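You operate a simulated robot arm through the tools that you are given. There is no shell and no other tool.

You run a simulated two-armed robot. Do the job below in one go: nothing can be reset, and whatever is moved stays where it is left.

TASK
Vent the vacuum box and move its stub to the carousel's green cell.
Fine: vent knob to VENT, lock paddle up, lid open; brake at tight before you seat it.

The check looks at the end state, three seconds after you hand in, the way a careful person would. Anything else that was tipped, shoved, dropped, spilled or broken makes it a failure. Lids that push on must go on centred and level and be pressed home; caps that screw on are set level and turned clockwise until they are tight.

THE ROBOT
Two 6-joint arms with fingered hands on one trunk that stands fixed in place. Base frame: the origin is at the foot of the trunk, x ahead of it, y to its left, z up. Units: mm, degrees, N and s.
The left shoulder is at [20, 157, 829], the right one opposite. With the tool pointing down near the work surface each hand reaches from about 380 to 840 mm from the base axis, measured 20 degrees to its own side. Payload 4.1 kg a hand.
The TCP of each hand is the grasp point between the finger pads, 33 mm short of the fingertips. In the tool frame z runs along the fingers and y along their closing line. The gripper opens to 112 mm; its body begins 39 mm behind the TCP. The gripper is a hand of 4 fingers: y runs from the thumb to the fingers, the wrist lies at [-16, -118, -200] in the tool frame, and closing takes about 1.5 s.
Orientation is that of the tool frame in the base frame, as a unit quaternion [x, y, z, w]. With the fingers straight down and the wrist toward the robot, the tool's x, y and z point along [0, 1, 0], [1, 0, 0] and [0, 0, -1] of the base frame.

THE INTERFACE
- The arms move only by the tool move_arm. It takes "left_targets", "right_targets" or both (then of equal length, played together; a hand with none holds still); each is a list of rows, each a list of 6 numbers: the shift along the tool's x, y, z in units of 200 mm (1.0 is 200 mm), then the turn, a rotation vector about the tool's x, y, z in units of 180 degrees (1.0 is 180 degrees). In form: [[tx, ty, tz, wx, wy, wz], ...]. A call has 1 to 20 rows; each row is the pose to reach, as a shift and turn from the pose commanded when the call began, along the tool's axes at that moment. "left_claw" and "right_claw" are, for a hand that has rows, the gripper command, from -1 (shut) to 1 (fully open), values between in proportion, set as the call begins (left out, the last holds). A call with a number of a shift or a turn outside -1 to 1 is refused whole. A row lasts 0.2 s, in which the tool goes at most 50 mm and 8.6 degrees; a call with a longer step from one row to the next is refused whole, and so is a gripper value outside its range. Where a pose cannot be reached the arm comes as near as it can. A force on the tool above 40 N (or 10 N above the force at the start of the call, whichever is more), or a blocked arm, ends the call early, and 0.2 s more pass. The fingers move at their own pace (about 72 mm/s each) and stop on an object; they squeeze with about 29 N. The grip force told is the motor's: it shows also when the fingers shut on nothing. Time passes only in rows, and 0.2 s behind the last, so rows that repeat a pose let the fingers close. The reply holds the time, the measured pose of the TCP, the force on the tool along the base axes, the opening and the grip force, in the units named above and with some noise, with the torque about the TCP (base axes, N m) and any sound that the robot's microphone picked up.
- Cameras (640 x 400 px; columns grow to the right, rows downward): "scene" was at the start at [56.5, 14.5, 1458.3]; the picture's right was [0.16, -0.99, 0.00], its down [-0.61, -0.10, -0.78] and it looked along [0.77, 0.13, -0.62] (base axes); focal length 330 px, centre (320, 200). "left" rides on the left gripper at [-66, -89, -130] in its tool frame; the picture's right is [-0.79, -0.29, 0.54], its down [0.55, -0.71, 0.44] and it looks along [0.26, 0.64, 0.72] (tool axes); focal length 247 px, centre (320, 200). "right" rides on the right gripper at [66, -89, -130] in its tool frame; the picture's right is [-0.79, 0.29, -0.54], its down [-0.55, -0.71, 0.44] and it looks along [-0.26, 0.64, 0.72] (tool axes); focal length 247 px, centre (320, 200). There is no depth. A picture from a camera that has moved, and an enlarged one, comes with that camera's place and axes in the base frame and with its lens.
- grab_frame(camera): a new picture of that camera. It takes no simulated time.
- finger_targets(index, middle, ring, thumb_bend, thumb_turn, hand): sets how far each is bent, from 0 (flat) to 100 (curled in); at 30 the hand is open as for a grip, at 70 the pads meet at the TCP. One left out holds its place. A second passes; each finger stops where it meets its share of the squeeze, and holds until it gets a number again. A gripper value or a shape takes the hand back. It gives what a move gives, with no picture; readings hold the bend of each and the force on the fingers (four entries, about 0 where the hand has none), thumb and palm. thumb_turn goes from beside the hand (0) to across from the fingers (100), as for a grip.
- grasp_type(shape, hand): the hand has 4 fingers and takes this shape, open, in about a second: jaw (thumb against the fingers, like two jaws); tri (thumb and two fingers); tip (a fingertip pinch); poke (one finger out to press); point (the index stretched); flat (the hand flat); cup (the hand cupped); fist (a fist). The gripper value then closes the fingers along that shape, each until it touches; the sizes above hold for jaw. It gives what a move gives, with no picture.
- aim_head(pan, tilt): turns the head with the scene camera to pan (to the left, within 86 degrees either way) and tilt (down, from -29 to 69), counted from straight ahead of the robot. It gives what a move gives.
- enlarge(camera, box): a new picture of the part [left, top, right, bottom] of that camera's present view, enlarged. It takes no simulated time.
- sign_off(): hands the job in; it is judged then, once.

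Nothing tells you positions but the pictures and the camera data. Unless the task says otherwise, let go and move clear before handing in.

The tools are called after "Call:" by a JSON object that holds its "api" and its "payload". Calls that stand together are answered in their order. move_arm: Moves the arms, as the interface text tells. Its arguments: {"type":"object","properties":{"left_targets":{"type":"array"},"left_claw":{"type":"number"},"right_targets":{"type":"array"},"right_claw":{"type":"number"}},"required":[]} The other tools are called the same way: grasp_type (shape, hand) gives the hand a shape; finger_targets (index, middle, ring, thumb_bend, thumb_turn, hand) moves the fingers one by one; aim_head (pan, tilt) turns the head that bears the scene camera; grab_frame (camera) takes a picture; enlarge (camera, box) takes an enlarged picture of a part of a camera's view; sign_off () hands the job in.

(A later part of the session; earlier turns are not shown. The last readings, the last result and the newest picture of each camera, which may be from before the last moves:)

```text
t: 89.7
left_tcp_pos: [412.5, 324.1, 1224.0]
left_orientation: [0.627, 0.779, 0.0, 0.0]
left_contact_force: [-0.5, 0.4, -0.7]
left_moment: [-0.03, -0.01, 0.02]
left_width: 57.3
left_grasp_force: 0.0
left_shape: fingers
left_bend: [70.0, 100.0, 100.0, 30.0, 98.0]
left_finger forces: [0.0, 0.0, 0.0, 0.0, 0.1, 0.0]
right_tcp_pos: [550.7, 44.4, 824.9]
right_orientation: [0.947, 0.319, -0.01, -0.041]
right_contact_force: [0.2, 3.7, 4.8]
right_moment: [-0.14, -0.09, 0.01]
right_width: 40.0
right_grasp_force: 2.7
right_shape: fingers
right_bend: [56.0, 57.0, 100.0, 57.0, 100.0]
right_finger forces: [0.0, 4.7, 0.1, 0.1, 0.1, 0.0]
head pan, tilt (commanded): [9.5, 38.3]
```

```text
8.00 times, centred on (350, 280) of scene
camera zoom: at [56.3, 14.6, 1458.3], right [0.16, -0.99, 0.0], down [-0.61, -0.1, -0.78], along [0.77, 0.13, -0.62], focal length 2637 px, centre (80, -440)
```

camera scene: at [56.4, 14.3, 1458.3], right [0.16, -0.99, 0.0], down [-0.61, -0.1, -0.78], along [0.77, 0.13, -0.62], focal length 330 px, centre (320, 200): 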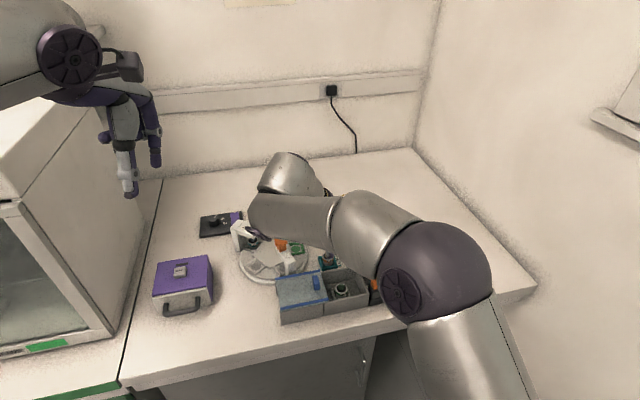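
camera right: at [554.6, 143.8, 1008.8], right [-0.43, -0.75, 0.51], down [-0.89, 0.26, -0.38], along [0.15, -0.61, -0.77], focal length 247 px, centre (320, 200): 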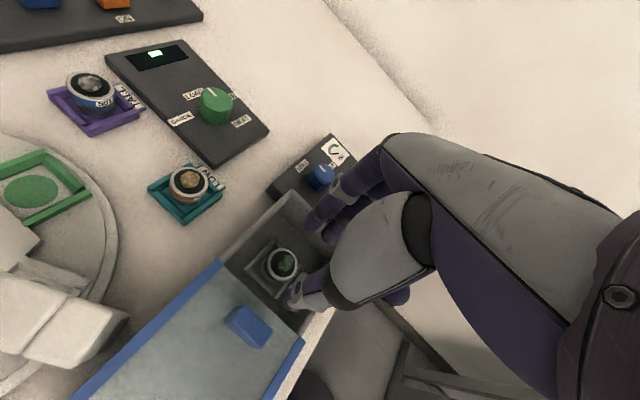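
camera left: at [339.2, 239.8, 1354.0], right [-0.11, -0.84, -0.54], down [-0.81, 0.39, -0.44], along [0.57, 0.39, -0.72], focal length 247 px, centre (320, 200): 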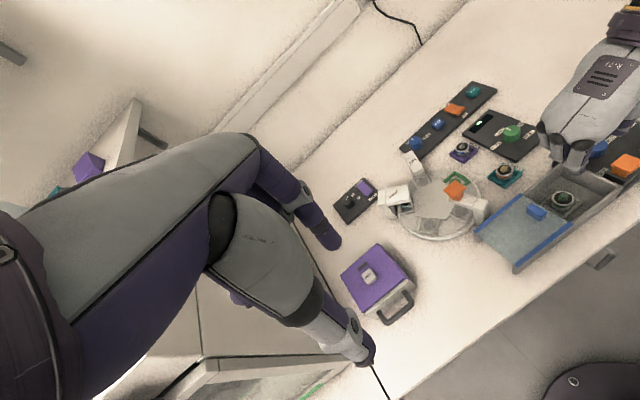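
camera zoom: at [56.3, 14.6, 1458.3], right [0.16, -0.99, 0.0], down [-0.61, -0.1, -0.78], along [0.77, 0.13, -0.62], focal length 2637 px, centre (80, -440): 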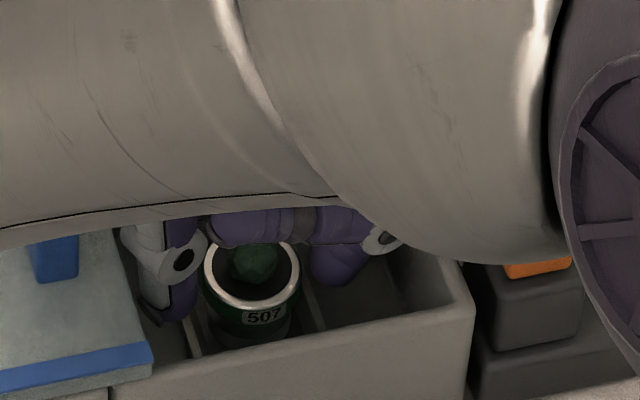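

The middle finger's knuckle is grazing the right wall of the box (about 5 N). I'll lift slightly, close the fingers a bit more, turn a few degrees for clearance, and try again.

Call:
{"api": "move_arm", "payload": {"right_targets": [[0, 0, -0.02, 0, 0, 0], [0, 0, -0.04, 0, 0, 0]]}}

Call:
{"api": "finger_targets", "payload": {"hand": "right", "index": 58, "middle": 58, "ring": 100, "thumb_bend": 58, "thumb_turn": 100}}

Call:
{"api": "move_arm", "payload": {"right_targets": [[0.0013, 0.01, 0, 0, 0, 0.02], [0.0013, 0.011, 0.01, 0, 0, 0.042], [0.0013, 0.012, 0.03, 0, 0, 0.042], [0.0013, 0.012, 0.05, 0, 0, 0.042], [0.0013, 0.012, 0.05, 0, 0, 0.042]]}}

Call:
{"api": "enlarge", "payload": {"camera": "right", "box": [200, 180, 380, 360]}}

Call:
{"api": "enlarge", "payload": {"camera": "scene", "box": [320, 255, 380, 305]}}

```text
t: 90.3
left_tcp_pos: [413.8, 324.0, 1224.4]
left_orientation: [0.627, 0.779, 0.0, 0.0]
left_contact_force: [-0.5, -0.1, -0.5]
left_moment: [-0.01, -0.01, 0.01]
left_width: 57.1
left_grasp_force: 0.0
left_shape: fingers
left_bend: [70.0, 100.0, 100.0, 30.0, 98.0]
left_finger forces: [0.1, 0.1, 0.1, 0.0, 0.0, 0.0]
right_tcp_pos: [553.0, 42.4, 830.3]
right_orientation: [0.947, 0.318, -0.01, -0.04]
right_contact_force: [-0.3, -1.0, 1.1]
right_moment: [-0.02, 0.02, -0.02]
right_width: 40.0
right_grasp_force: 0.0
right_shape: fingers
right_bend: [56.0, 56.0, 100.0, 57.0, 100.0]
right_finger forces: [0.0, 0.1, 0.1, 0.0, 0.0, 0.0]
head pan, tilt (commanded): [9.5, 38.3]
```

```text
t: 91.3
left_tcp_pos: [413.3, 323.5, 1224.6]
left_orientation: [0.627, 0.779, 0.0, 0.0]
left_contact_force: [-0.3, -0.8, -0.3]
left_moment: [0.02, -0.01, 0.01]
left_width: 56.7
left_grasp_force: 0.0
left_shape: fingers
left_bend: [70.0, 100.0, 100.0, 30.0, 98.0]
left_finger forces: [0.1, 0.0, 0.1, 0.1, 0.0, 0.0]
right_tcp_pos: [553.0, 43.7, 830.8]
right_orientation: [0.947, 0.319, -0.01, -0.04]
right_contact_force: [-0.3, -0.9, -0.3]
right_moment: [0.02, 0.01, -0.05]
right_width: 38.6
right_grasp_force: 0.1
right_shape: fingers
right_bend: [57.0, 57.0, 100.0, 57.0, 100.0]
right_finger forces: [0.0, 0.1, 0.0, 0.0, 0.0, 0.0]
head pan, tilt (commanded): [9.5, 38.3]
```

```text
t: 92.5
left_tcp_pos: [413.3, 323.9, 1223.8]
left_orientation: [0.628, 0.778, 0.0, 0.0]
left_contact_force: [0.4, -1.1, -0.4]
left_moment: [0.0, 0.0, 0.0]
left_width: 57.2
left_grasp_force: 0.0
left_shape: fingers
left_bend: [70.0, 100.0, 100.0, 30.0, 98.0]
left_finger forces: [0.0, 0.1, 0.0, 0.0, 0.0, 0.0]
right_tcp_pos: [555.0, 43.0, 822.0]
right_orientation: [0.966, 0.256, -0.011, -0.04]
right_contact_force: [-1.0, 4.7, 7.6]
right_moment: [-0.3, -0.1, 0.03]
right_width: 38.5
right_grasp_force: 4.3
right_shape: fingers
right_bend: [57.0, 59.0, 100.0, 57.0, 100.0]
right_finger forces: [0.0, 8.6, 0.0, 0.0, 0.1, 0.0]
head pan, tilt (commanded): [9.5, 38.3]
```

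```text
2.22 times, centred on (290, 270) of right
camera zoom: at [572.7, 143.8, 959.1], right [-0.52, -0.68, 0.51], down [-0.85, 0.37, -0.37], along [0.06, -0.63, -0.77], focal length 549 px, centre (387, 44)
```

zoom: 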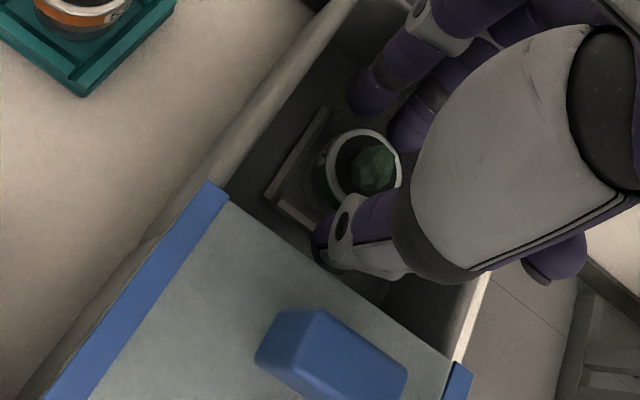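

```text
8.00 times, centred on (350, 280) of scene
camera zoom: at [56.2, 14.6, 1458.3], right [0.16, -0.99, 0.0], down [-0.61, -0.1, -0.78], along [0.77, 0.13, -0.62], focal length 2637 px, centre (80, -440)
```

zoom: 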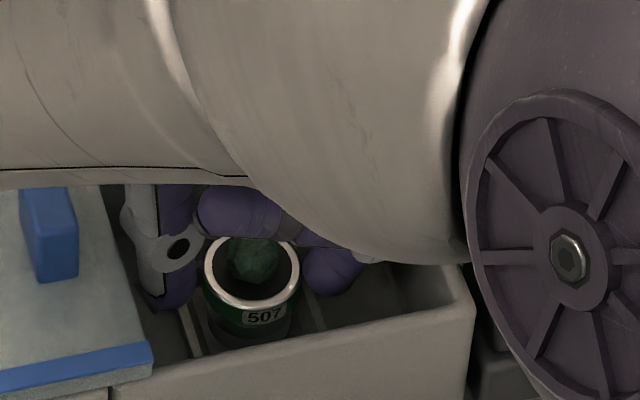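

The middle finger still touches the right wall. A two-point pinch with the thumb and index fits better, as both then line up through the stub's centre. I'll lift clear of the sample, curl the middle finger and shift over.

Call:
{"api": "move_arm", "payload": {"right_targets": [[0, 0, -0.06, 0, 0, 0], [0, 0, -0.14, 0, 0, 0], [-0.02, 0.01, -0.22, 0, 0, 0], [-0.0335, 0.013, -0.22, 0, 0, 0]]}}

Call:
{"api": "finger_targets", "payload": {"hand": "right", "index": 56, "middle": 100, "ring": 100, "thumb_bend": 58, "thumb_turn": 100}}

Call:
{"api": "enlarge", "payload": {"camera": "right", "box": [200, 180, 380, 360]}}

Call:
{"api": "enlarge", "payload": {"camera": "scene", "box": [320, 255, 380, 305]}}

Call:
{"api": "grab_frame", "payload": {"camera": "scene"}}

```text
t: 93.5
left_tcp_pos: [414.7, 323.4, 1224.4]
left_orientation: [0.628, 0.778, 0.0, 0.0]
left_contact_force: [0.7, -0.6, -0.4]
left_moment: [0.02, -0.03, -0.01]
left_width: 57.2
left_grasp_force: 0.1
left_shape: fingers
left_bend: [70.0, 100.0, 100.0, 30.0, 98.0]
left_finger forces: [0.0, 0.1, 0.0, 0.0, 0.1, 0.0]
right_tcp_pos: [551.8, 33.8, 865.3]
right_orientation: [0.966, 0.256, -0.013, -0.04]
right_contact_force: [0.0, 0.5, 0.1]
right_moment: [0.01, 0.01, -0.01]
right_width: 38.9
right_grasp_force: 0.1
right_shape: fingers
right_bend: [57.0, 57.0, 100.0, 57.0, 100.0]
right_finger forces: [0.0, 0.1, 0.0, 0.0, 0.0, 0.1]
head pan, tilt (commanded): [9.5, 38.3]
```

```text
t: 94.5
left_tcp_pos: [412.7, 323.2, 1225.1]
left_orientation: [0.628, 0.778, 0.0, 0.0]
left_contact_force: [-0.4, 0.1, 0.9]
left_moment: [0.0, 0.02, -0.06]
left_width: 57.4
left_grasp_force: 0.1
left_shape: fingers
left_bend: [70.0, 100.0, 100.0, 30.0, 98.0]
left_finger forces: [0.0, 0.1, 0.0, 0.1, 0.0, 0.1]
right_tcp_pos: [552.3, 34.5, 863.7]
right_orientation: [0.966, 0.257, -0.013, -0.039]
right_contact_force: [0.2, -0.5, -0.1]
right_moment: [0.0, -0.01, 0.01]
right_width: 39.5
right_grasp_force: 0.0
right_shape: fingers
right_bend: [56.0, 99.0, 100.0, 57.0, 100.0]
right_finger forces: [0.0, 0.1, 0.0, 0.0, 0.0, 0.0]
head pan, tilt (commanded): [9.5, 38.3]
```

```text
2.22 times, centred on (290, 270) of right
camera zoom: at [570.8, 134.9, 1001.1], right [-0.52, -0.68, 0.52], down [-0.85, 0.37, -0.37], along [0.06, -0.63, -0.77], focal length 549 px, centre (387, 44)
```

zoom: 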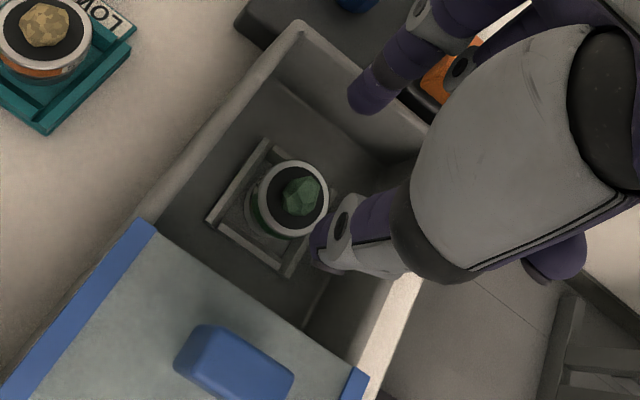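

```text
8.00 times, centred on (350, 280) of scene
camera zoom: at [56.5, 14.5, 1458.3], right [0.16, -0.99, 0.0], down [-0.61, -0.1, -0.78], along [0.77, 0.13, -0.62], focal length 2637 px, centre (80, -440)
```

zoom: 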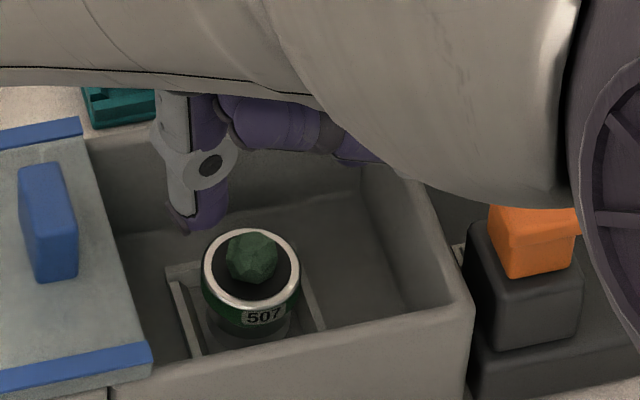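

```text
taken
camera scene: at [56.5, 14.5, 1458.3], right [0.16, -0.99, 0.0], down [-0.61, -0.1, -0.78], along [0.77, 0.13, -0.62], focal length 330 px, centre (320, 200)
```

scene: 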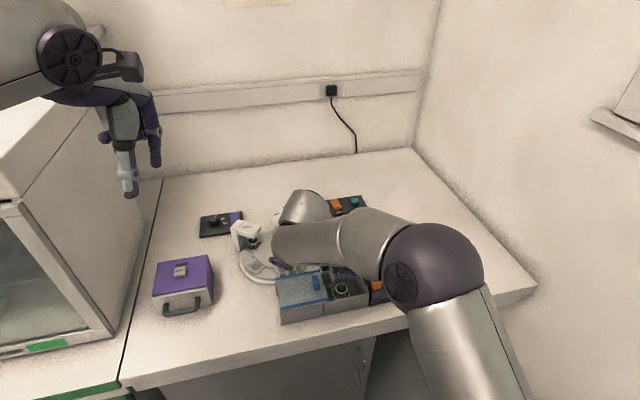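

The stub now sits beside the thumb/index pinch line. I'll shift the remaining few millimetres and lower around the collar.

Call:
{"api": "move_arm", "payload": {"right_targets": [[0.006, -0.036, 0.0, 0, 0, 0], [0.006, -0.032, 0.06, 0, 0, 0], [0.006, -0.026, 0.12, 0, 0, 0], [0.006, -0.022, 0.17, 0, 0, 0], [0.006, -0.022, 0.17, 0, 0, 0]]}}

Call:
{"api": "enlarge", "payload": {"camera": "right", "box": [200, 180, 380, 360]}}

Call:
{"api": "enlarge", "payload": {"camera": "scene", "box": [320, 255, 380, 305]}}

```text
t: 95.7
left_tcp_pos: [413.7, 323.7, 1223.8]
left_orientation: [0.627, 0.779, 0.001, 0.0]
left_contact_force: [0.2, -0.2, -0.3]
left_moment: [0.03, 0.03, 0.01]
left_width: 57.4
left_grasp_force: 0.1
left_shape: fingers
left_bend: [70.0, 100.0, 100.0, 30.0, 98.0]
left_finger forces: [0.0, 0.1, 0.0, 0.0, 0.0, 0.0]
right_tcp_pos: [549.3, 40.6, 830.5]
right_orientation: [0.966, 0.256, -0.013, -0.04]
right_contact_force: [0.2, -0.5, 0.4]
right_moment: [0.0, -0.01, -0.02]
right_width: 39.6
right_grasp_force: 0.2
right_shape: fingers
right_bend: [56.0, 100.0, 100.0, 57.0, 100.0]
right_finger forces: [0.1, 0.0, 0.0, 0.0, 0.0, 0.1]
head pan, tilt (commanded): [9.5, 38.3]
```

```text
2.22 times, centred on (290, 270) of right
camera zoom: at [567.8, 141.1, 967.5], right [-0.52, -0.68, 0.52], down [-0.85, 0.37, -0.37], along [0.06, -0.63, -0.77], focal length 549 px, centre (387, 44)
```

zoom: 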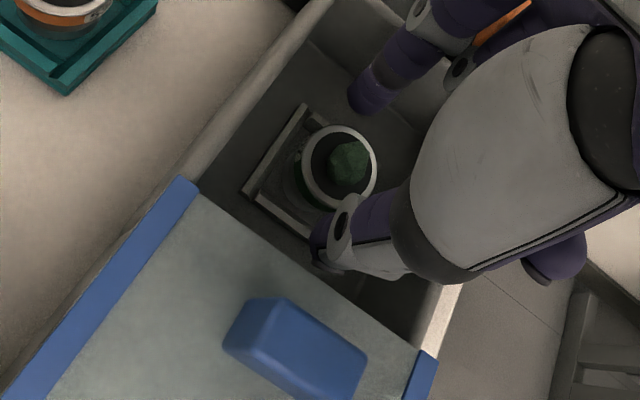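

```text
8.00 times, centred on (350, 280) of scene
camera zoom: at [56.4, 14.5, 1458.3], right [0.16, -0.99, 0.0], down [-0.61, -0.1, -0.78], along [0.77, 0.13, -0.62], focal length 2637 px, centre (80, -440)
```

zoom: 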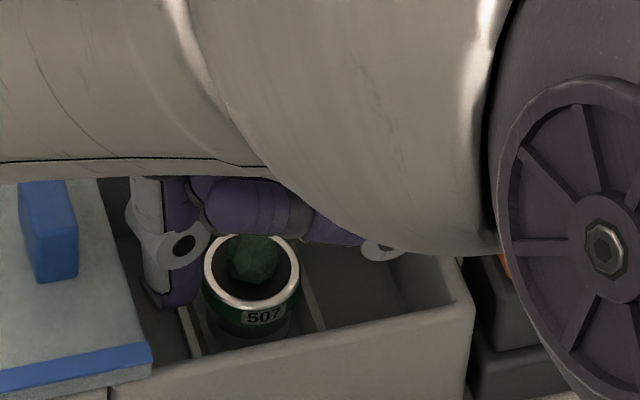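

No contact, and the stub is centred between thumb and index. I'll go down the last 12 mm and check forces.

Call:
{"api": "move_arm", "payload": {"right_targets": [[0, 0.002, 0.02, 0, 0, 0], [0, 0.004, 0.04, 0, 0, 0], [0, 0.005, 0.06, 0, 0, 0], [0, 0.005, 0.06, 0, 0, 0]]}}

Call:
{"api": "enlarge", "payload": {"camera": "right", "box": [220, 180, 380, 340]}}

Call:
{"api": "enlarge", "payload": {"camera": "scene", "box": [320, 255, 380, 305]}}

```text
t: 96.7
left_tcp_pos: [414.1, 324.3, 1224.1]
left_orientation: [0.627, 0.779, 0.0, -0.001]
left_contact_force: [-1.0, 0.4, -0.5]
left_moment: [-0.01, 0.0, 0.01]
left_width: 57.4
left_grasp_force: 0.0
left_shape: fingers
left_bend: [70.0, 100.0, 100.0, 30.0, 98.0]
left_finger forces: [0.0, 0.0, 0.0, 0.0, 0.0, 0.0]
right_tcp_pos: [549.2, 40.0, 819.4]
right_orientation: [0.966, 0.256, -0.013, -0.041]
right_contact_force: [0.0, -0.4, 0.4]
right_moment: [-0.01, -0.04, 0.03]
right_width: 39.5
right_grasp_force: 0.1
right_shape: fingers
right_bend: [56.0, 100.0, 100.0, 57.0, 100.0]
right_finger forces: [0.1, 0.0, 0.0, 0.0, 0.0, 0.1]
head pan, tilt (commanded): [9.5, 38.3]
```

```text
2.50 times, centred on (300, 260) of right
camera zoom: at [567.5, 140.8, 955.5], right [-0.52, -0.68, 0.52], down [-0.85, 0.37, -0.37], along [0.06, -0.63, -0.77], focal length 617 px, centre (370, 50)
```

zoom: 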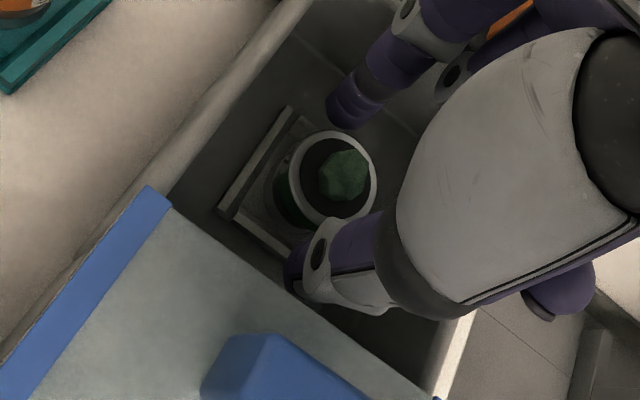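

```text
8.00 times, centred on (350, 280) of scene
camera zoom: at [56.4, 14.5, 1458.3], right [0.16, -0.99, 0.0], down [-0.61, -0.1, -0.78], along [0.77, 0.13, -0.62], focal length 2637 px, centre (80, -440)
```

zoom: 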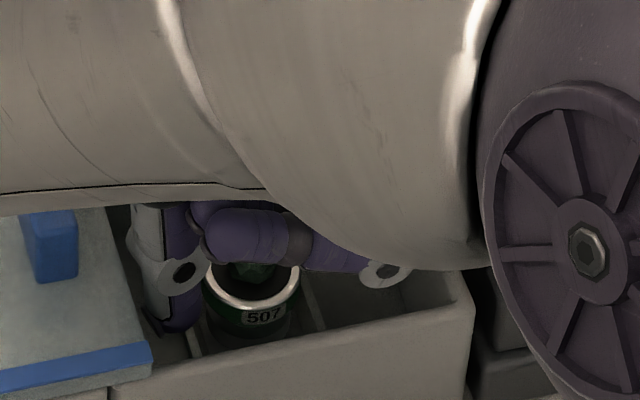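

Everything is clear with no contact. I'll go down 3 mm more and close the thumb and index on the collar.

Call:
{"api": "move_arm", "payload": {"right_targets": [[0, 0.003, 0.015, 0, 0, 0], [0, 0.003, 0.015, 0, 0, 0]]}}

Call:
{"api": "finger_targets", "payload": {"hand": "right", "index": 80, "thumb_bend": 80}}

Call:
{"api": "enlarge", "payload": {"camera": "right", "box": [220, 180, 380, 340]}}

Call:
{"api": "enlarge", "payload": {"camera": "scene", "box": [320, 255, 380, 305]}}

```text
t: 97.3
left_tcp_pos: [413.4, 323.5, 1223.6]
left_orientation: [0.627, 0.779, 0.0, 0.0]
left_contact_force: [0.4, -0.3, 0.3]
left_moment: [0.0, 0.02, 0.0]
left_width: 57.3
left_grasp_force: 0.0
left_shape: fingers
left_bend: [70.0, 100.0, 100.0, 30.0, 98.0]
left_finger forces: [0.0, 0.0, 0.0, 0.0, 0.0, 0.0]
right_tcp_pos: [548.7, 39.4, 816.0]
right_orientation: [0.966, 0.256, -0.012, -0.04]
right_contact_force: [-0.1, -1.1, -0.1]
right_moment: [-0.01, -0.01, -0.01]
right_width: 39.8
right_grasp_force: 0.0
right_shape: fingers
right_bend: [56.0, 100.0, 100.0, 57.0, 100.0]
right_finger forces: [0.0, 0.1, 0.0, 0.0, 0.0, 0.0]
head pan, tilt (commanded): [9.5, 38.3]
```

```text
t: 98.3
left_tcp_pos: [413.8, 324.2, 1225.3]
left_orientation: [0.627, 0.779, 0.001, 0.0]
left_contact_force: [-0.1, 0.5, 0.2]
left_moment: [0.01, -0.03, -0.03]
left_width: 57.4
left_grasp_force: 0.1
left_shape: fingers
left_bend: [70.0, 100.0, 100.0, 30.0, 98.0]
left_finger forces: [0.0, 0.0, 0.0, 0.1, 0.0, 0.0]
right_tcp_pos: [548.9, 40.0, 817.0]
right_orientation: [0.966, 0.257, -0.013, -0.039]
right_contact_force: [-4.2, 5.8, 6.4]
right_moment: [0.22, 0.16, 0.05]
right_width: 25.0
right_grasp_force: 15.3
right_shape: fingers
right_bend: [56.0, 100.0, 100.0, 71.0, 100.0]
right_finger forces: [10.8, 0.0, 0.0, 0.0, 19.3, 0.0]
head pan, tilt (commanded): [9.5, 38.3]
```

```text
2.50 times, centred on (300, 260) of right
camera zoom: at [567.1, 140.3, 953.6], right [-0.52, -0.68, 0.51], down [-0.85, 0.37, -0.37], along [0.06, -0.63, -0.77], focal length 617 px, centre (370, 50)
```

zoom: 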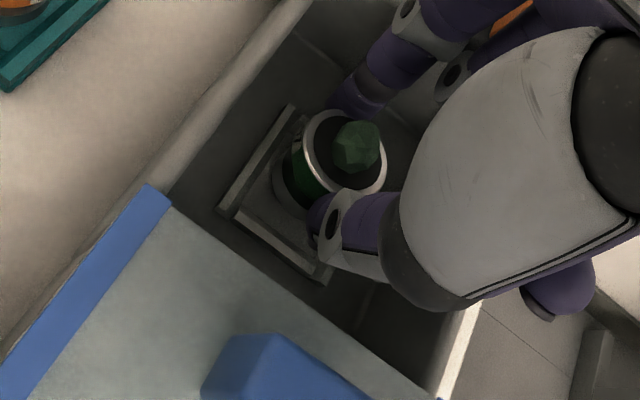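

```text
8.00 times, centred on (350, 280) of scene
camera zoom: at [56.2, 14.6, 1458.3], right [0.16, -0.99, 0.0], down [-0.61, -0.1, -0.78], along [0.77, 0.13, -0.62], focal length 2637 px, centre (80, -440)
```

zoom: 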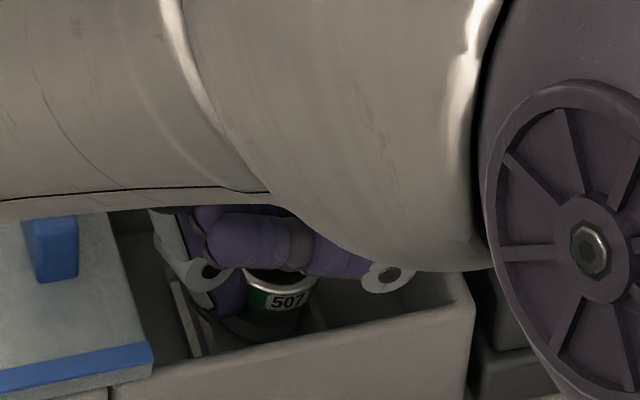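

The thumb pushed faster than the index and tipped the stub a little against its nest. I'll open gently so it settles back upright, then close in small balanced steps.

Call:
{"api": "finger_targets", "payload": {"hand": "right", "index": 56, "thumb_bend": 64}}

Call:
{"api": "finger_targets", "payload": {"hand": "right", "index": 56, "thumb_bend": 57}}

Call:
{"api": "enlarge", "payload": {"camera": "right", "box": [220, 180, 380, 340]}}

Call:
{"api": "enlarge", "payload": {"camera": "scene", "box": [320, 255, 380, 305]}}

```text
t: 99.3
left_tcp_pos: [412.5, 324.0, 1225.0]
left_orientation: [0.627, 0.779, 0.0, -0.001]
left_contact_force: [-0.3, -0.5, 0.1]
left_moment: [0.02, -0.01, 0.04]
left_width: 57.5
left_grasp_force: 0.1
left_shape: fingers
left_bend: [70.0, 100.0, 100.0, 30.0, 98.0]
left_finger forces: [0.1, 0.0, 0.0, 0.1, 0.0, 0.1]
right_tcp_pos: [549.1, 40.9, 816.6]
right_orientation: [0.966, 0.256, -0.012, -0.041]
right_contact_force: [-0.4, 0.2, 0.5]
right_moment: [0.0, 0.01, 0.01]
right_width: 31.7
right_grasp_force: 0.3
right_shape: fingers
right_bend: [56.0, 100.0, 100.0, 63.0, 100.0]
right_finger forces: [0.0, 0.0, 0.0, 0.0, 0.3, 0.0]
head pan, tilt (commanded): [9.5, 38.3]
```

```text
t: 100.3
left_tcp_pos: [413.4, 324.9, 1223.6]
left_orientation: [0.627, 0.779, 0.0, 0.001]
left_contact_force: [-0.3, 0.1, -0.3]
left_moment: [0.02, -0.04, -0.01]
left_width: 57.4
left_grasp_force: 0.1
left_shape: fingers
left_bend: [70.0, 100.0, 100.0, 30.0, 98.0]
left_finger forces: [0.1, 0.1, 0.1, 0.0, 0.0, 0.1]
right_tcp_pos: [548.9, 38.9, 816.6]
right_orientation: [0.965, 0.257, -0.013, -0.04]
right_contact_force: [0.0, -0.6, 0.3]
right_moment: [0.02, -0.01, 0.0]
right_width: 40.0
right_grasp_force: 0.0
right_shape: fingers
right_bend: [56.0, 100.0, 100.0, 56.0, 100.0]
right_finger forces: [0.0, 0.1, 0.0, 0.0, 0.0, 0.0]
head pan, tilt (commanded): [9.5, 38.3]
```

```text
2.50 times, centred on (300, 260) of right
camera zoom: at [567.4, 139.9, 953.2], right [-0.52, -0.68, 0.52], down [-0.85, 0.37, -0.37], along [0.06, -0.63, -0.77], focal length 617 px, centre (370, 50)
```

zoom: 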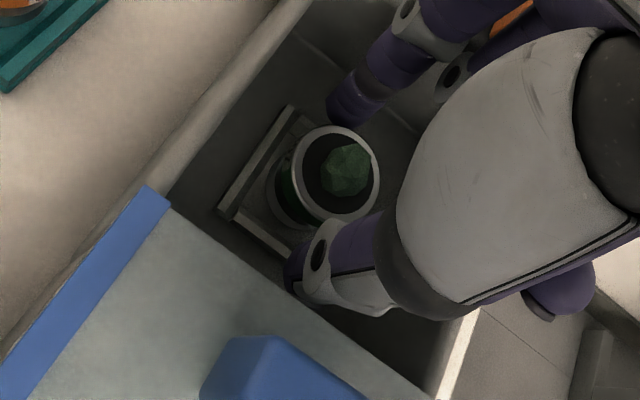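

```text
8.00 times, centred on (350, 280) of scene
camera zoom: at [56.5, 14.5, 1458.3], right [0.16, -0.99, 0.0], down [-0.61, -0.1, -0.78], along [0.77, 0.13, -0.62], focal length 2637 px, centre (80, -440)
```

zoom: 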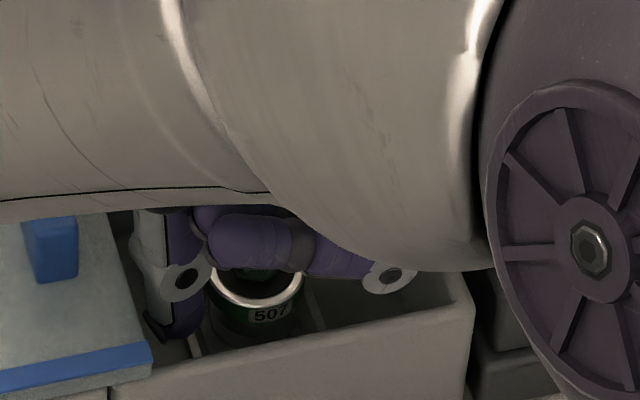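

The stub is upright again. This time I'll bring the index to light contact first, then close the thumb against it.

Call:
{"api": "finger_targets", "payload": {"hand": "right", "index": 59}}

Call:
{"api": "finger_targets", "payload": {"hand": "right", "index": 60.5}}

Call:
{"api": "enlarge", "payload": {"camera": "right", "box": [220, 180, 380, 340]}}

```text
t: 101.3
left_tcp_pos: [414.0, 323.5, 1224.3]
left_orientation: [0.628, 0.778, -0.001, 0.0]
left_contact_force: [0.4, -0.5, 0.6]
left_moment: [0.0, -0.01, 0.0]
left_width: 57.3
left_grasp_force: 0.0
left_shape: fingers
left_bend: [70.0, 100.0, 100.0, 30.0, 98.0]
left_finger forces: [0.1, 0.1, 0.0, 0.0, 0.1, 0.1]
right_tcp_pos: [548.3, 39.9, 816.4]
right_orientation: [0.966, 0.256, -0.012, -0.04]
right_contact_force: [-0.7, 0.1, -0.4]
right_moment: [0.01, 0.01, -0.02]
right_width: 36.3
right_grasp_force: 0.0
right_shape: fingers
right_bend: [59.0, 100.0, 100.0, 56.0, 100.0]
right_finger forces: [0.1, 0.0, 0.0, 0.0, 0.0, 0.0]
head pan, tilt (commanded): [9.5, 38.3]
```

```text
t: 102.3
left_tcp_pos: [413.6, 323.1, 1224.5]
left_orientation: [0.627, 0.779, 0.0, 0.0]
left_contact_force: [-0.1, -0.4, -0.6]
left_moment: [-0.01, -0.01, 0.0]
left_width: 57.2
left_grasp_force: 0.1
left_shape: fingers
left_bend: [70.0, 100.0, 100.0, 30.0, 98.0]
left_finger forces: [0.1, 0.1, 0.1, 0.0, 0.0, 0.1]
right_tcp_pos: [550.3, 39.2, 816.4]
right_orientation: [0.966, 0.255, -0.013, -0.039]
right_contact_force: [0.0, 0.0, -0.2]
right_moment: [-0.01, -0.01, 0.0]
right_width: 34.8
right_grasp_force: 0.0
right_shape: fingers
right_bend: [60.0, 100.0, 100.0, 56.0, 100.0]
right_finger forces: [0.1, 0.0, 0.1, 0.0, 0.1, 0.0]
head pan, tilt (commanded): [9.5, 38.3]
```

```text
2.50 times, centred on (300, 260) of right
camera zoom: at [567.4, 139.9, 953.2], right [-0.52, -0.68, 0.52], down [-0.85, 0.37, -0.37], along [0.06, -0.63, -0.77], focal length 617 px, centre (370, 50)
```

zoom: 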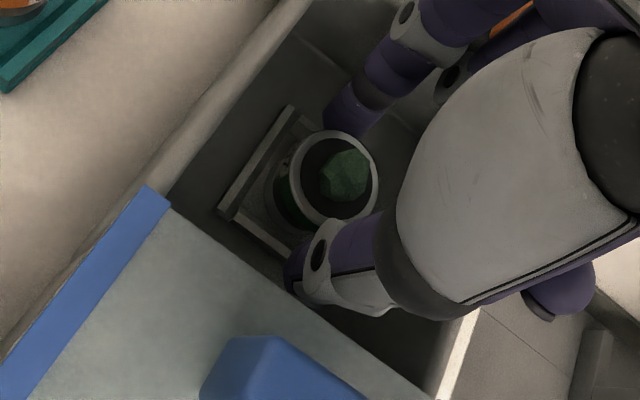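

Call:
{"api": "finger_targets", "payload": {"hand": "right", "index": 62}}

Call:
{"api": "finger_targets", "payload": {"hand": "right", "thumb_bend": 60}}

Call:
{"api": "enlarge", "payload": {"camera": "right", "box": [220, 180, 380, 340]}}

Call:
{"api": "enlarge", "payload": {"camera": "scene", "box": [320, 255, 380, 305]}}

```text
t: 103.3
left_tcp_pos: [413.0, 324.9, 1224.5]
left_orientation: [0.627, 0.779, 0.0, -0.001]
left_contact_force: [-0.1, 0.9, -0.1]
left_moment: [0.0, 0.02, -0.01]
left_width: 57.2
left_grasp_force: 0.0
left_shape: fingers
left_bend: [70.0, 100.0, 100.0, 30.0, 98.0]
left_finger forces: [0.0, 0.1, 0.0, 0.1, 0.1, 0.0]
right_tcp_pos: [549.7, 39.4, 817.6]
right_orientation: [0.966, 0.256, -0.012, -0.04]
right_contact_force: [0.7, -0.3, -0.2]
right_moment: [-0.01, 0.0, 0.01]
right_width: 32.7
right_grasp_force: 0.0
right_shape: fingers
right_bend: [62.0, 100.0, 100.0, 56.0, 100.0]
right_finger forces: [0.2, 0.1, 0.1, 0.1, 0.0, 0.0]
head pan, tilt (commanded): [9.5, 38.3]
```

```text
t: 104.3
left_tcp_pos: [413.0, 323.5, 1223.9]
left_orientation: [0.628, 0.779, 0.0, 0.0]
left_contact_force: [0.2, 0.3, -1.2]
left_moment: [0.0, 0.0, 0.03]
left_width: 57.3
left_grasp_force: 0.0
left_shape: fingers
left_bend: [70.0, 100.0, 100.0, 30.0, 98.0]
left_finger forces: [0.1, 0.1, 0.0, 0.0, 0.1, 0.1]
right_tcp_pos: [548.9, 40.4, 816.9]
right_orientation: [0.966, 0.256, -0.014, -0.04]
right_contact_force: [-0.3, -0.2, -0.4]
right_moment: [-0.02, 0.01, -0.01]
right_width: 29.7
right_grasp_force: 1.1
right_shape: fingers
right_bend: [61.0, 100.0, 100.0, 59.0, 100.0]
right_finger forces: [0.7, 0.1, 0.0, 0.0, 0.8, 0.0]
head pan, tilt (commanded): [9.5, 38.3]
```

```text
2.50 times, centred on (300, 260) of right
camera zoom: at [567.4, 139.9, 953.2], right [-0.52, -0.68, 0.52], down [-0.85, 0.37, -0.37], along [0.06, -0.63, -0.77], focal length 617 px, centre (370, 50)
```

zoom: 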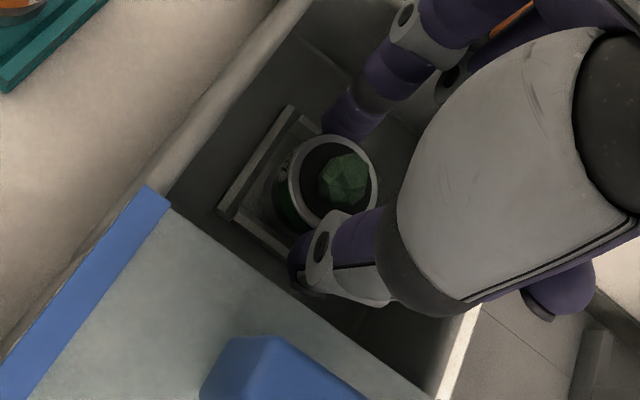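

```text
8.00 times, centred on (350, 280) of scene
camera zoom: at [56.4, 14.5, 1458.3], right [0.16, -0.99, 0.0], down [-0.61, -0.1, -0.78], along [0.77, 0.13, -0.62], focal length 2637 px, centre (80, -440)
```

zoom: 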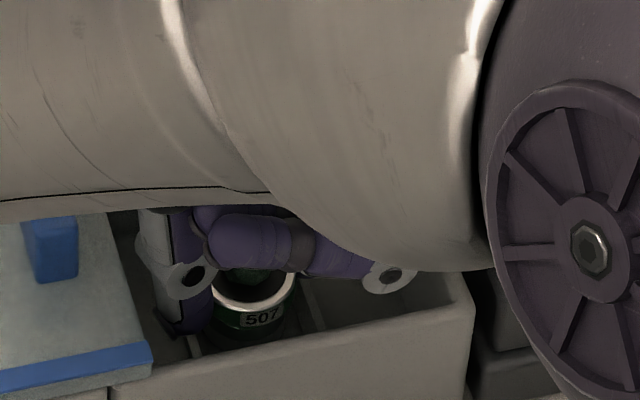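

Both fingers touch lightly and evenly (0.7 and 0.8 N) with the stub still upright. I'll tighten in small, balanced increments.

Call:
{"api": "finger_targets", "payload": {"hand": "right", "index": 65, "thumb_bend": 62}}

Call:
{"api": "finger_targets", "payload": {"hand": "right", "index": 68, "thumb_bend": 64}}

Call:
{"api": "enlarge", "payload": {"camera": "right", "box": [220, 180, 380, 340]}}

Call:
{"api": "enlarge", "payload": {"camera": "scene", "box": [320, 255, 380, 305]}}

```text
t: 105.3
left_tcp_pos: [413.1, 322.9, 1224.6]
left_orientation: [0.627, 0.779, 0.0, 0.0]
left_contact_force: [-0.4, -0.5, 0.7]
left_moment: [0.0, 0.02, 0.0]
left_width: 57.2
left_grasp_force: 0.1
left_shape: fingers
left_bend: [70.0, 100.0, 100.0, 30.0, 98.0]
left_finger forces: [0.0, 0.1, 0.0, 0.0, 0.0, 0.1]
right_tcp_pos: [548.2, 39.5, 815.5]
right_orientation: [0.966, 0.257, -0.012, -0.04]
right_contact_force: [1.1, -0.4, 0.2]
right_moment: [0.0, 0.03, -0.01]
right_width: 27.8
right_grasp_force: 2.6
right_shape: fingers
right_bend: [62.0, 100.0, 100.0, 60.0, 100.0]
right_finger forces: [2.3, 0.0, 0.1, 0.0, 2.3, 0.0]
head pan, tilt (commanded): [9.5, 38.3]
```

```text
t: 106.3
left_tcp_pos: [413.9, 323.6, 1224.7]
left_orientation: [0.627, 0.779, -0.001, 0.001]
left_contact_force: [0.2, -0.3, 0.3]
left_moment: [0.01, 0.01, -0.01]
left_width: 57.5
left_grasp_force: 0.0
left_shape: fingers
left_bend: [70.0, 100.0, 100.0, 30.0, 98.0]
left_finger forces: [0.0, 0.0, 0.1, 0.1, 0.1, 0.0]
right_tcp_pos: [549.3, 39.3, 815.3]
right_orientation: [0.966, 0.256, -0.012, -0.04]
right_contact_force: [-0.2, 0.3, -0.4]
right_moment: [-0.04, 0.01, 0.0]
right_width: 27.2
right_grasp_force: 4.3
right_shape: fingers
right_bend: [63.0, 100.0, 100.0, 60.0, 100.0]
right_finger forces: [4.3, 0.1, 0.0, 0.1, 4.2, 0.1]
head pan, tilt (commanded): [9.5, 38.3]
```

```text
2.50 times, centred on (300, 260) of right
camera zoom: at [567.4, 139.9, 953.2], right [-0.52, -0.68, 0.52], down [-0.85, 0.37, -0.37], along [0.06, -0.63, -0.77], focal length 617 px, centre (370, 50)
```

zoom: 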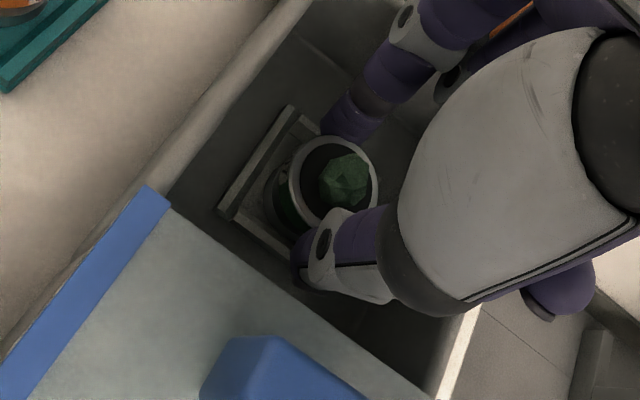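

```text
8.00 times, centred on (350, 280) of scene
camera zoom: at [56.5, 14.5, 1458.3], right [0.16, -0.99, 0.0], down [-0.61, -0.1, -0.78], along [0.77, 0.13, -0.62], focal length 2637 px, centre (80, -440)
```

zoom: 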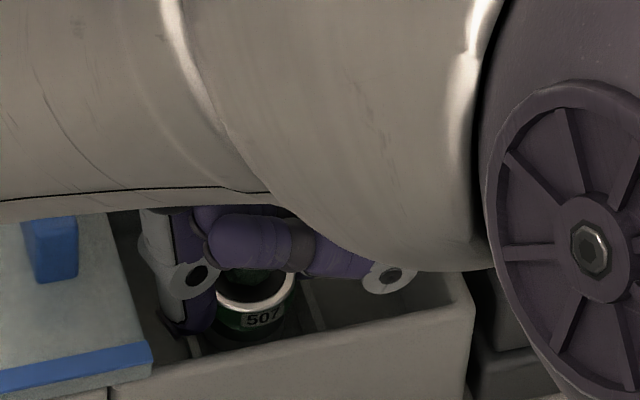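

It's balanced at 4.3 N and still upright. I'll tighten to a firmer hold.

Call:
{"api": "finger_targets", "payload": {"hand": "right", "index": 74, "thumb_bend": 68}}

Call:
{"api": "finger_targets", "payload": {"hand": "right", "index": 82, "thumb_bend": 73}}

Call:
{"api": "enlarge", "payload": {"camera": "right", "box": [220, 180, 380, 340]}}

Call:
{"api": "enlarge", "payload": {"camera": "scene", "box": [320, 255, 380, 305]}}

```text
t: 107.3
left_tcp_pos: [413.7, 323.8, 1225.0]
left_orientation: [0.627, 0.779, 0.001, 0.0]
left_contact_force: [0.1, 0.1, 0.6]
left_moment: [0.03, -0.03, 0.0]
left_width: 57.3
left_grasp_force: 0.0
left_shape: fingers
left_bend: [70.0, 100.0, 100.0, 30.0, 98.0]
left_finger forces: [0.0, 0.0, 0.1, 0.0, 0.0, 0.0]
right_tcp_pos: [548.6, 40.0, 816.5]
right_orientation: [0.966, 0.256, -0.013, -0.04]
right_contact_force: [0.2, -1.4, -0.9]
right_moment: [-0.07, 0.01, -0.01]
right_width: 26.0
right_grasp_force: 9.3
right_shape: fingers
right_bend: [61.0, 100.0, 100.0, 61.0, 100.0]
right_finger forces: [9.8, 0.0, 0.0, 0.0, 8.6, 0.0]
head pan, tilt (commanded): [9.5, 38.3]
```

```text
t: 108.3
left_tcp_pos: [414.4, 325.3, 1224.6]
left_orientation: [0.627, 0.779, 0.0, -0.001]
left_contact_force: [-0.3, -0.8, 0.9]
left_moment: [0.0, -0.01, 0.0]
left_width: 57.1
left_grasp_force: 0.0
left_shape: fingers
left_bend: [70.0, 100.0, 100.0, 30.0, 98.0]
left_finger forces: [0.0, 0.0, 0.0, 0.0, 0.0, 0.0]
right_tcp_pos: [547.9, 40.6, 816.1]
right_orientation: [0.966, 0.256, -0.013, -0.04]
right_contact_force: [-0.9, 0.3, 1.1]
right_moment: [0.03, -0.01, 0.01]
right_width: 25.8
right_grasp_force: 11.0
right_shape: fingers
right_bend: [61.0, 100.0, 100.0, 64.0, 100.0]
right_finger forces: [11.0, 0.0, 0.0, 0.1, 11.3, 0.0]
head pan, tilt (commanded): [9.5, 38.3]
```

```text
2.50 times, centred on (300, 260) of right
camera zoom: at [567.4, 139.9, 953.2], right [-0.52, -0.68, 0.52], down [-0.85, 0.37, -0.37], along [0.06, -0.63, -0.77], focal length 617 px, centre (370, 50)
```

zoom: 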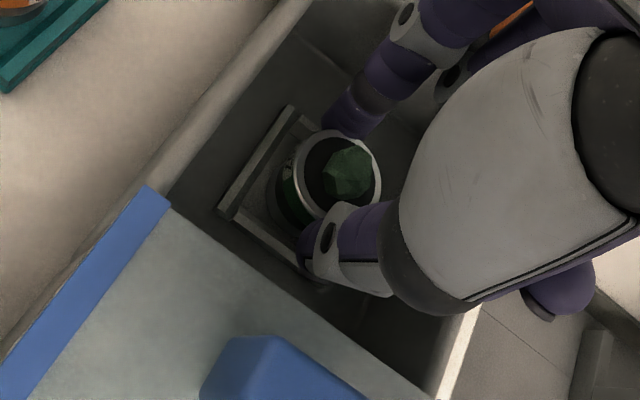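

```text
8.00 times, centred on (350, 280) of scene
camera zoom: at [56.4, 14.5, 1458.3], right [0.16, -0.99, 0.0], down [-0.61, -0.1, -0.78], along [0.77, 0.13, -0.62], focal length 2637 px, centre (80, -440)
```

zoom: 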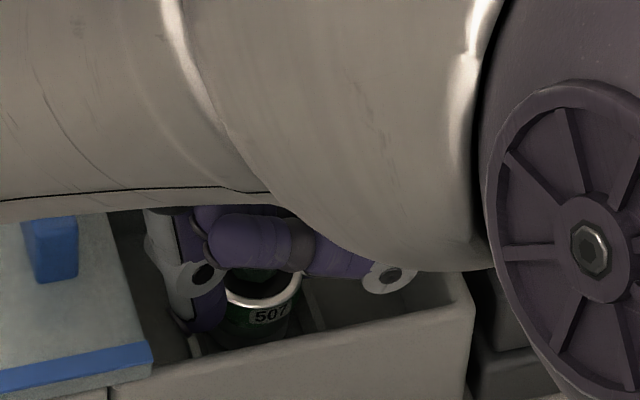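

It's held with 11 N on each side and stays upright. I'll lift straight up slowly and check that it comes out cleanly.

Call:
{"api": "move_arm", "payload": {"right_targets": [[0, -0.002, -0.025, 0, 0, 0], [0, -0.004, -0.05, 0, 0, 0], [0, -0.008, -0.1, 0, 0, 0], [0, -0.0125, -0.15, 0, 0, 0], [0, -0.0165, -0.2, 0, 0, 0], [0, -0.021, -0.25, 0, 0, 0]]}}

Call:
{"api": "enlarge", "payload": {"camera": "right", "box": [220, 180, 380, 340]}}

Call:
{"api": "enlarge", "payload": {"camera": "scene", "box": [310, 240, 390, 305]}}

```text
t: 109.7
left_tcp_pos: [413.5, 323.5, 1224.2]
left_orientation: [0.627, 0.779, 0.001, 0.0]
left_contact_force: [-0.3, 0.1, 0.8]
left_moment: [0.02, 0.01, 0.02]
left_width: 57.1
left_grasp_force: 0.0
left_shape: fingers
left_bend: [70.0, 100.0, 100.0, 30.0, 98.0]
left_finger forces: [0.0, 0.0, 0.1, 0.0, 0.0, 0.0]
right_tcp_pos: [550.0, 41.0, 866.2]
right_orientation: [0.966, 0.256, -0.013, -0.039]
right_contact_force: [0.2, -0.1, -0.8]
right_moment: [-0.03, 0.03, 0.0]
right_width: 25.5
right_grasp_force: 10.9
right_shape: fingers
right_bend: [61.0, 100.0, 100.0, 64.0, 100.0]
right_finger forces: [11.0, 0.0, 0.0, 0.1, 11.0, 0.1]
head pan, tilt (commanded): [9.5, 38.3]
```

```text
2.50 times, centred on (300, 260) of right
camera zoom: at [567.8, 140.2, 1003.1], right [-0.52, -0.68, 0.52], down [-0.85, 0.37, -0.37], along [0.06, -0.63, -0.77], focal length 617 px, centre (370, 50)
```

zoom: 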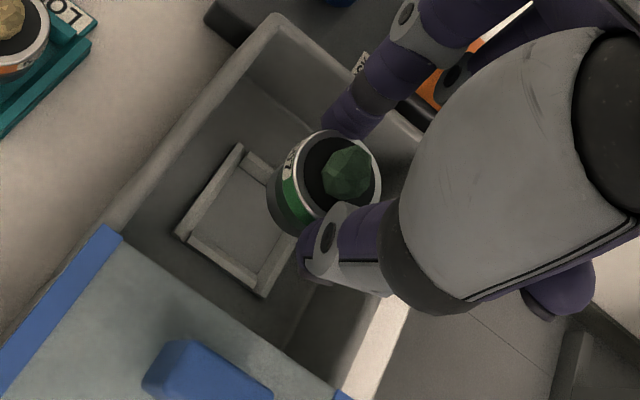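

```text
6.15 times, centred on (350, 272) of scene
camera zoom: at [56.5, 14.5, 1458.3], right [0.16, -0.99, 0.0], down [-0.61, -0.1, -0.78], along [0.77, 0.13, -0.62], focal length 2029 px, centre (135, -246)
```

zoom: 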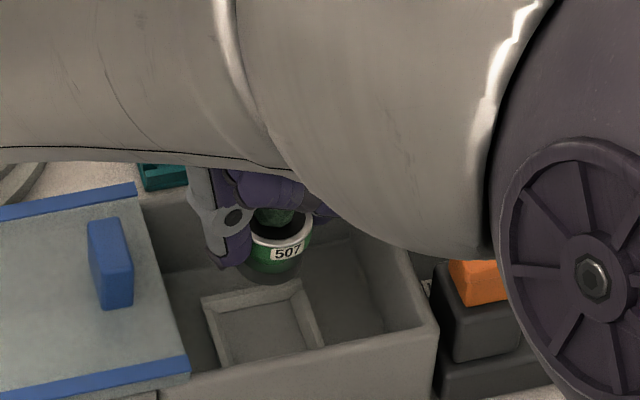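

The stub is out, held upright. I'll lift it well above the carousel's orange gauge head before turning toward the green cell.

Call:
{"api": "move_arm", "payload": {"right_targets": [[0, -0.008, -0.1, 0, 0, 0], [0, -0.0166, -0.2, 0, 0, 0], [0, -0.025, -0.3, 0, 0, 0], [0, -0.033, -0.4, 0, 0, 0], [0, -0.0406, -0.489, 0, 0, 0]]}}

Call:
{"api": "move_arm", "payload": {"right_targets": [[0, -0.0037, -0.045, 0, -0.0037, -0.045], [0, -0.0037, -0.045, 0, -0.0075, -0.09], [0, -0.0037, -0.045, 0, -0.0112, -0.135], [0, -0.0037, -0.045, 0, -0.0149, -0.18], [0, -0.0037, -0.045, 0, -0.0187, -0.225], [0, -0.0037, -0.045, 0, -0.0224, -0.27], [0, -0.0037, -0.045, 0, -0.0261, -0.315], [0, -0.0037, -0.045, 0, -0.0299, -0.36], [0, -0.0037, -0.045, 0, -0.0336, -0.405], [0, -0.0037, -0.045, 0, -0.0374, -0.45]]}}

Call:
{"api": "grab_frame", "payload": {"camera": "right"}}

Call:
{"api": "grab_frame", "payload": {"camera": "scene"}}

```text
t: 110.9
left_tcp_pos: [414.0, 323.8, 1225.3]
left_orientation: [0.626, 0.78, 0.0, 0.0]
left_contact_force: [0.0, 1.0, -0.4]
left_moment: [0.0, -0.01, 0.0]
left_width: 57.7
left_grasp_force: 0.0
left_shape: fingers
left_bend: [70.0, 100.0, 100.0, 30.0, 98.0]
left_finger forces: [0.0, 0.0, 0.0, 0.0, 0.0, 0.0]
right_tcp_pos: [549.5, 40.8, 964.8]
right_orientation: [0.966, 0.256, -0.013, -0.041]
right_contact_force: [0.1, 1.1, -0.9]
right_moment: [0.03, -0.02, -0.04]
right_width: 25.8
right_grasp_force: 11.0
right_shape: fingers
right_bend: [61.0, 100.0, 100.0, 64.0, 100.0]
right_finger forces: [11.0, 0.0, 0.0, 0.0, 11.0, 0.1]
head pan, tilt (commanded): [9.5, 38.3]
```

```text
t: 113.1
left_tcp_pos: [413.0, 323.4, 1224.2]
left_orientation: [0.628, 0.778, 0.0, 0.0]
left_contact_force: [0.3, -0.4, -0.8]
left_moment: [0.01, -0.02, 0.01]
left_width: 57.4
left_grasp_force: 0.1
left_shape: fingers
left_bend: [70.0, 100.0, 100.0, 30.0, 98.0]
left_finger forces: [0.0, 0.1, 0.0, 0.1, 0.0, 0.0]
right_tcp_pos: [549.8, 41.3, 974.3]
right_orientation: [0.565, 0.824, -0.035, -0.024]
right_contact_force: [1.1, -0.1, -0.2]
right_moment: [0.01, -0.01, 0.02]
right_width: 25.6
right_grasp_force: 11.2
right_shape: fingers
right_bend: [61.0, 100.0, 100.0, 64.0, 100.0]
right_finger forces: [10.9, 0.1, 0.1, 0.0, 10.9, 0.0]
head pan, tilt (commanded): [9.5, 38.3]
```

```text
taken
camera right: at [453.1, 73.9, 1111.5], right [0.59, -0.62, 0.51], down [-0.5, -0.78, -0.37], along [0.63, -0.03, -0.77], focal length 247 px, centre (320, 200)
```

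right: 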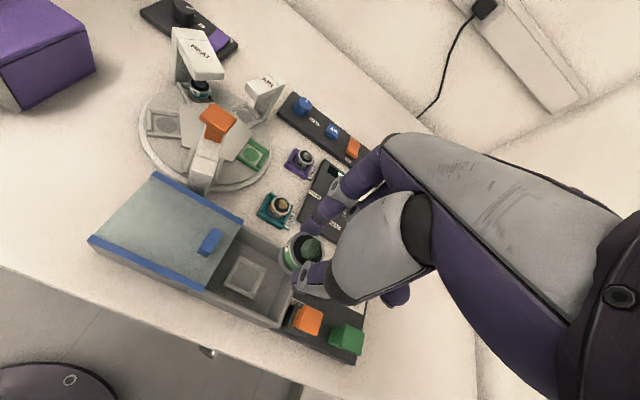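

```text
taken
camera scene: at [56.4, 14.5, 1458.3], right [0.16, -0.99, 0.0], down [-0.61, -0.1, -0.78], along [0.77, 0.13, -0.62], focal length 330 px, centre (320, 200)
```

scene: 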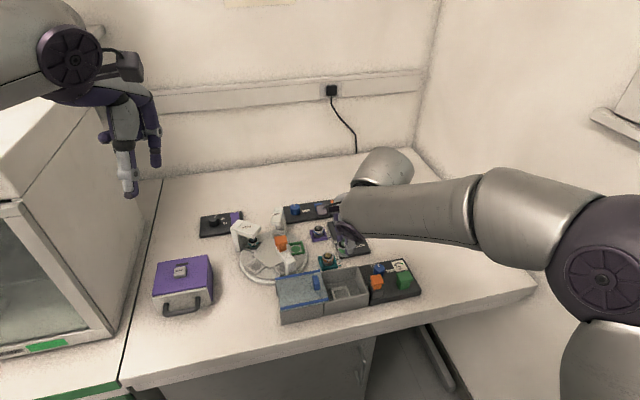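

The stub is still held securely. I'll check its tilt and look at the green cell from here.

Call:
{"api": "enlarge", "payload": {"camera": "right", "box": [250, 200, 370, 310]}}

Call:
{"api": "enlarge", "payload": {"camera": "right", "box": [130, 60, 310, 220]}}

Call:
{"api": "enlarge", "payload": {"camera": "scene", "box": [300, 170, 420, 280]}}

Call:
{"api": "enlarge", "payload": {"camera": "left", "box": [400, 100, 640, 260]}}

```text
3.64 times, centred on (310, 255) of right
camera zoom: at [453.1, 73.9, 1111.5], right [0.59, -0.62, 0.51], down [-0.5, -0.78, -0.37], along [0.63, -0.03, -0.77], focal length 898 px, centre (356, 0)
```

zoom: 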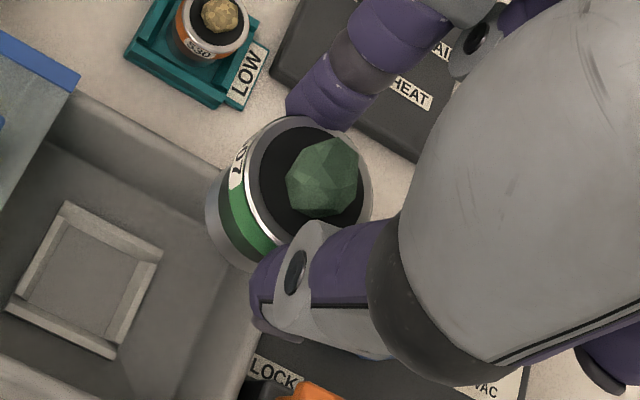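

```text
2.50 times, centred on (220, 140) of right
camera zoom: at [453.1, 73.9, 1111.5], right [0.59, -0.62, 0.51], down [-0.5, -0.78, -0.37], along [0.63, -0.03, -0.77], focal length 617 px, centre (570, 350)
```

zoom: 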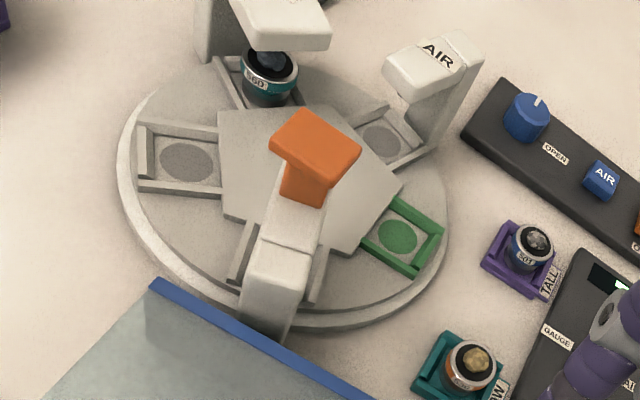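

```text
3.64 times, centred on (360, 225) of scene
camera zoom: at [56.4, 14.5, 1458.3], right [0.16, -0.99, 0.0], down [-0.61, -0.1, -0.78], along [0.77, 0.13, -0.62], focal length 1199 px, centre (174, 109)
```

zoom: 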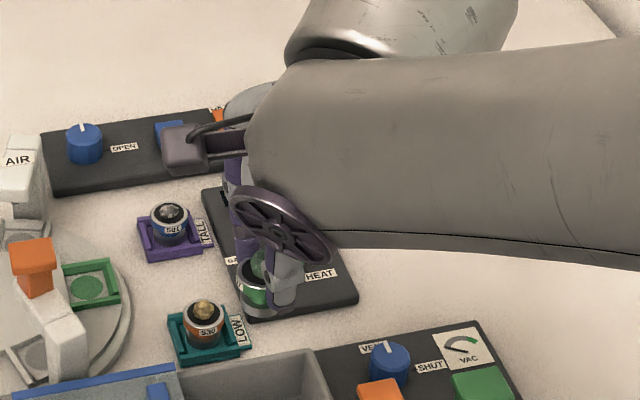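

```text
2.50 times, centred on (520, 180) of left
camera zoom: at [339.2, 239.8, 1353.7], right [-0.11, -0.84, -0.54], down [-0.81, 0.39, -0.44], along [0.57, 0.39, -0.72], focal length 617 px, centre (-180, 250)
```

zoom: 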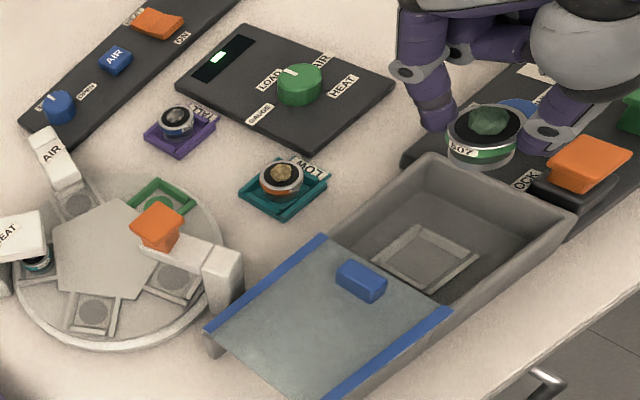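

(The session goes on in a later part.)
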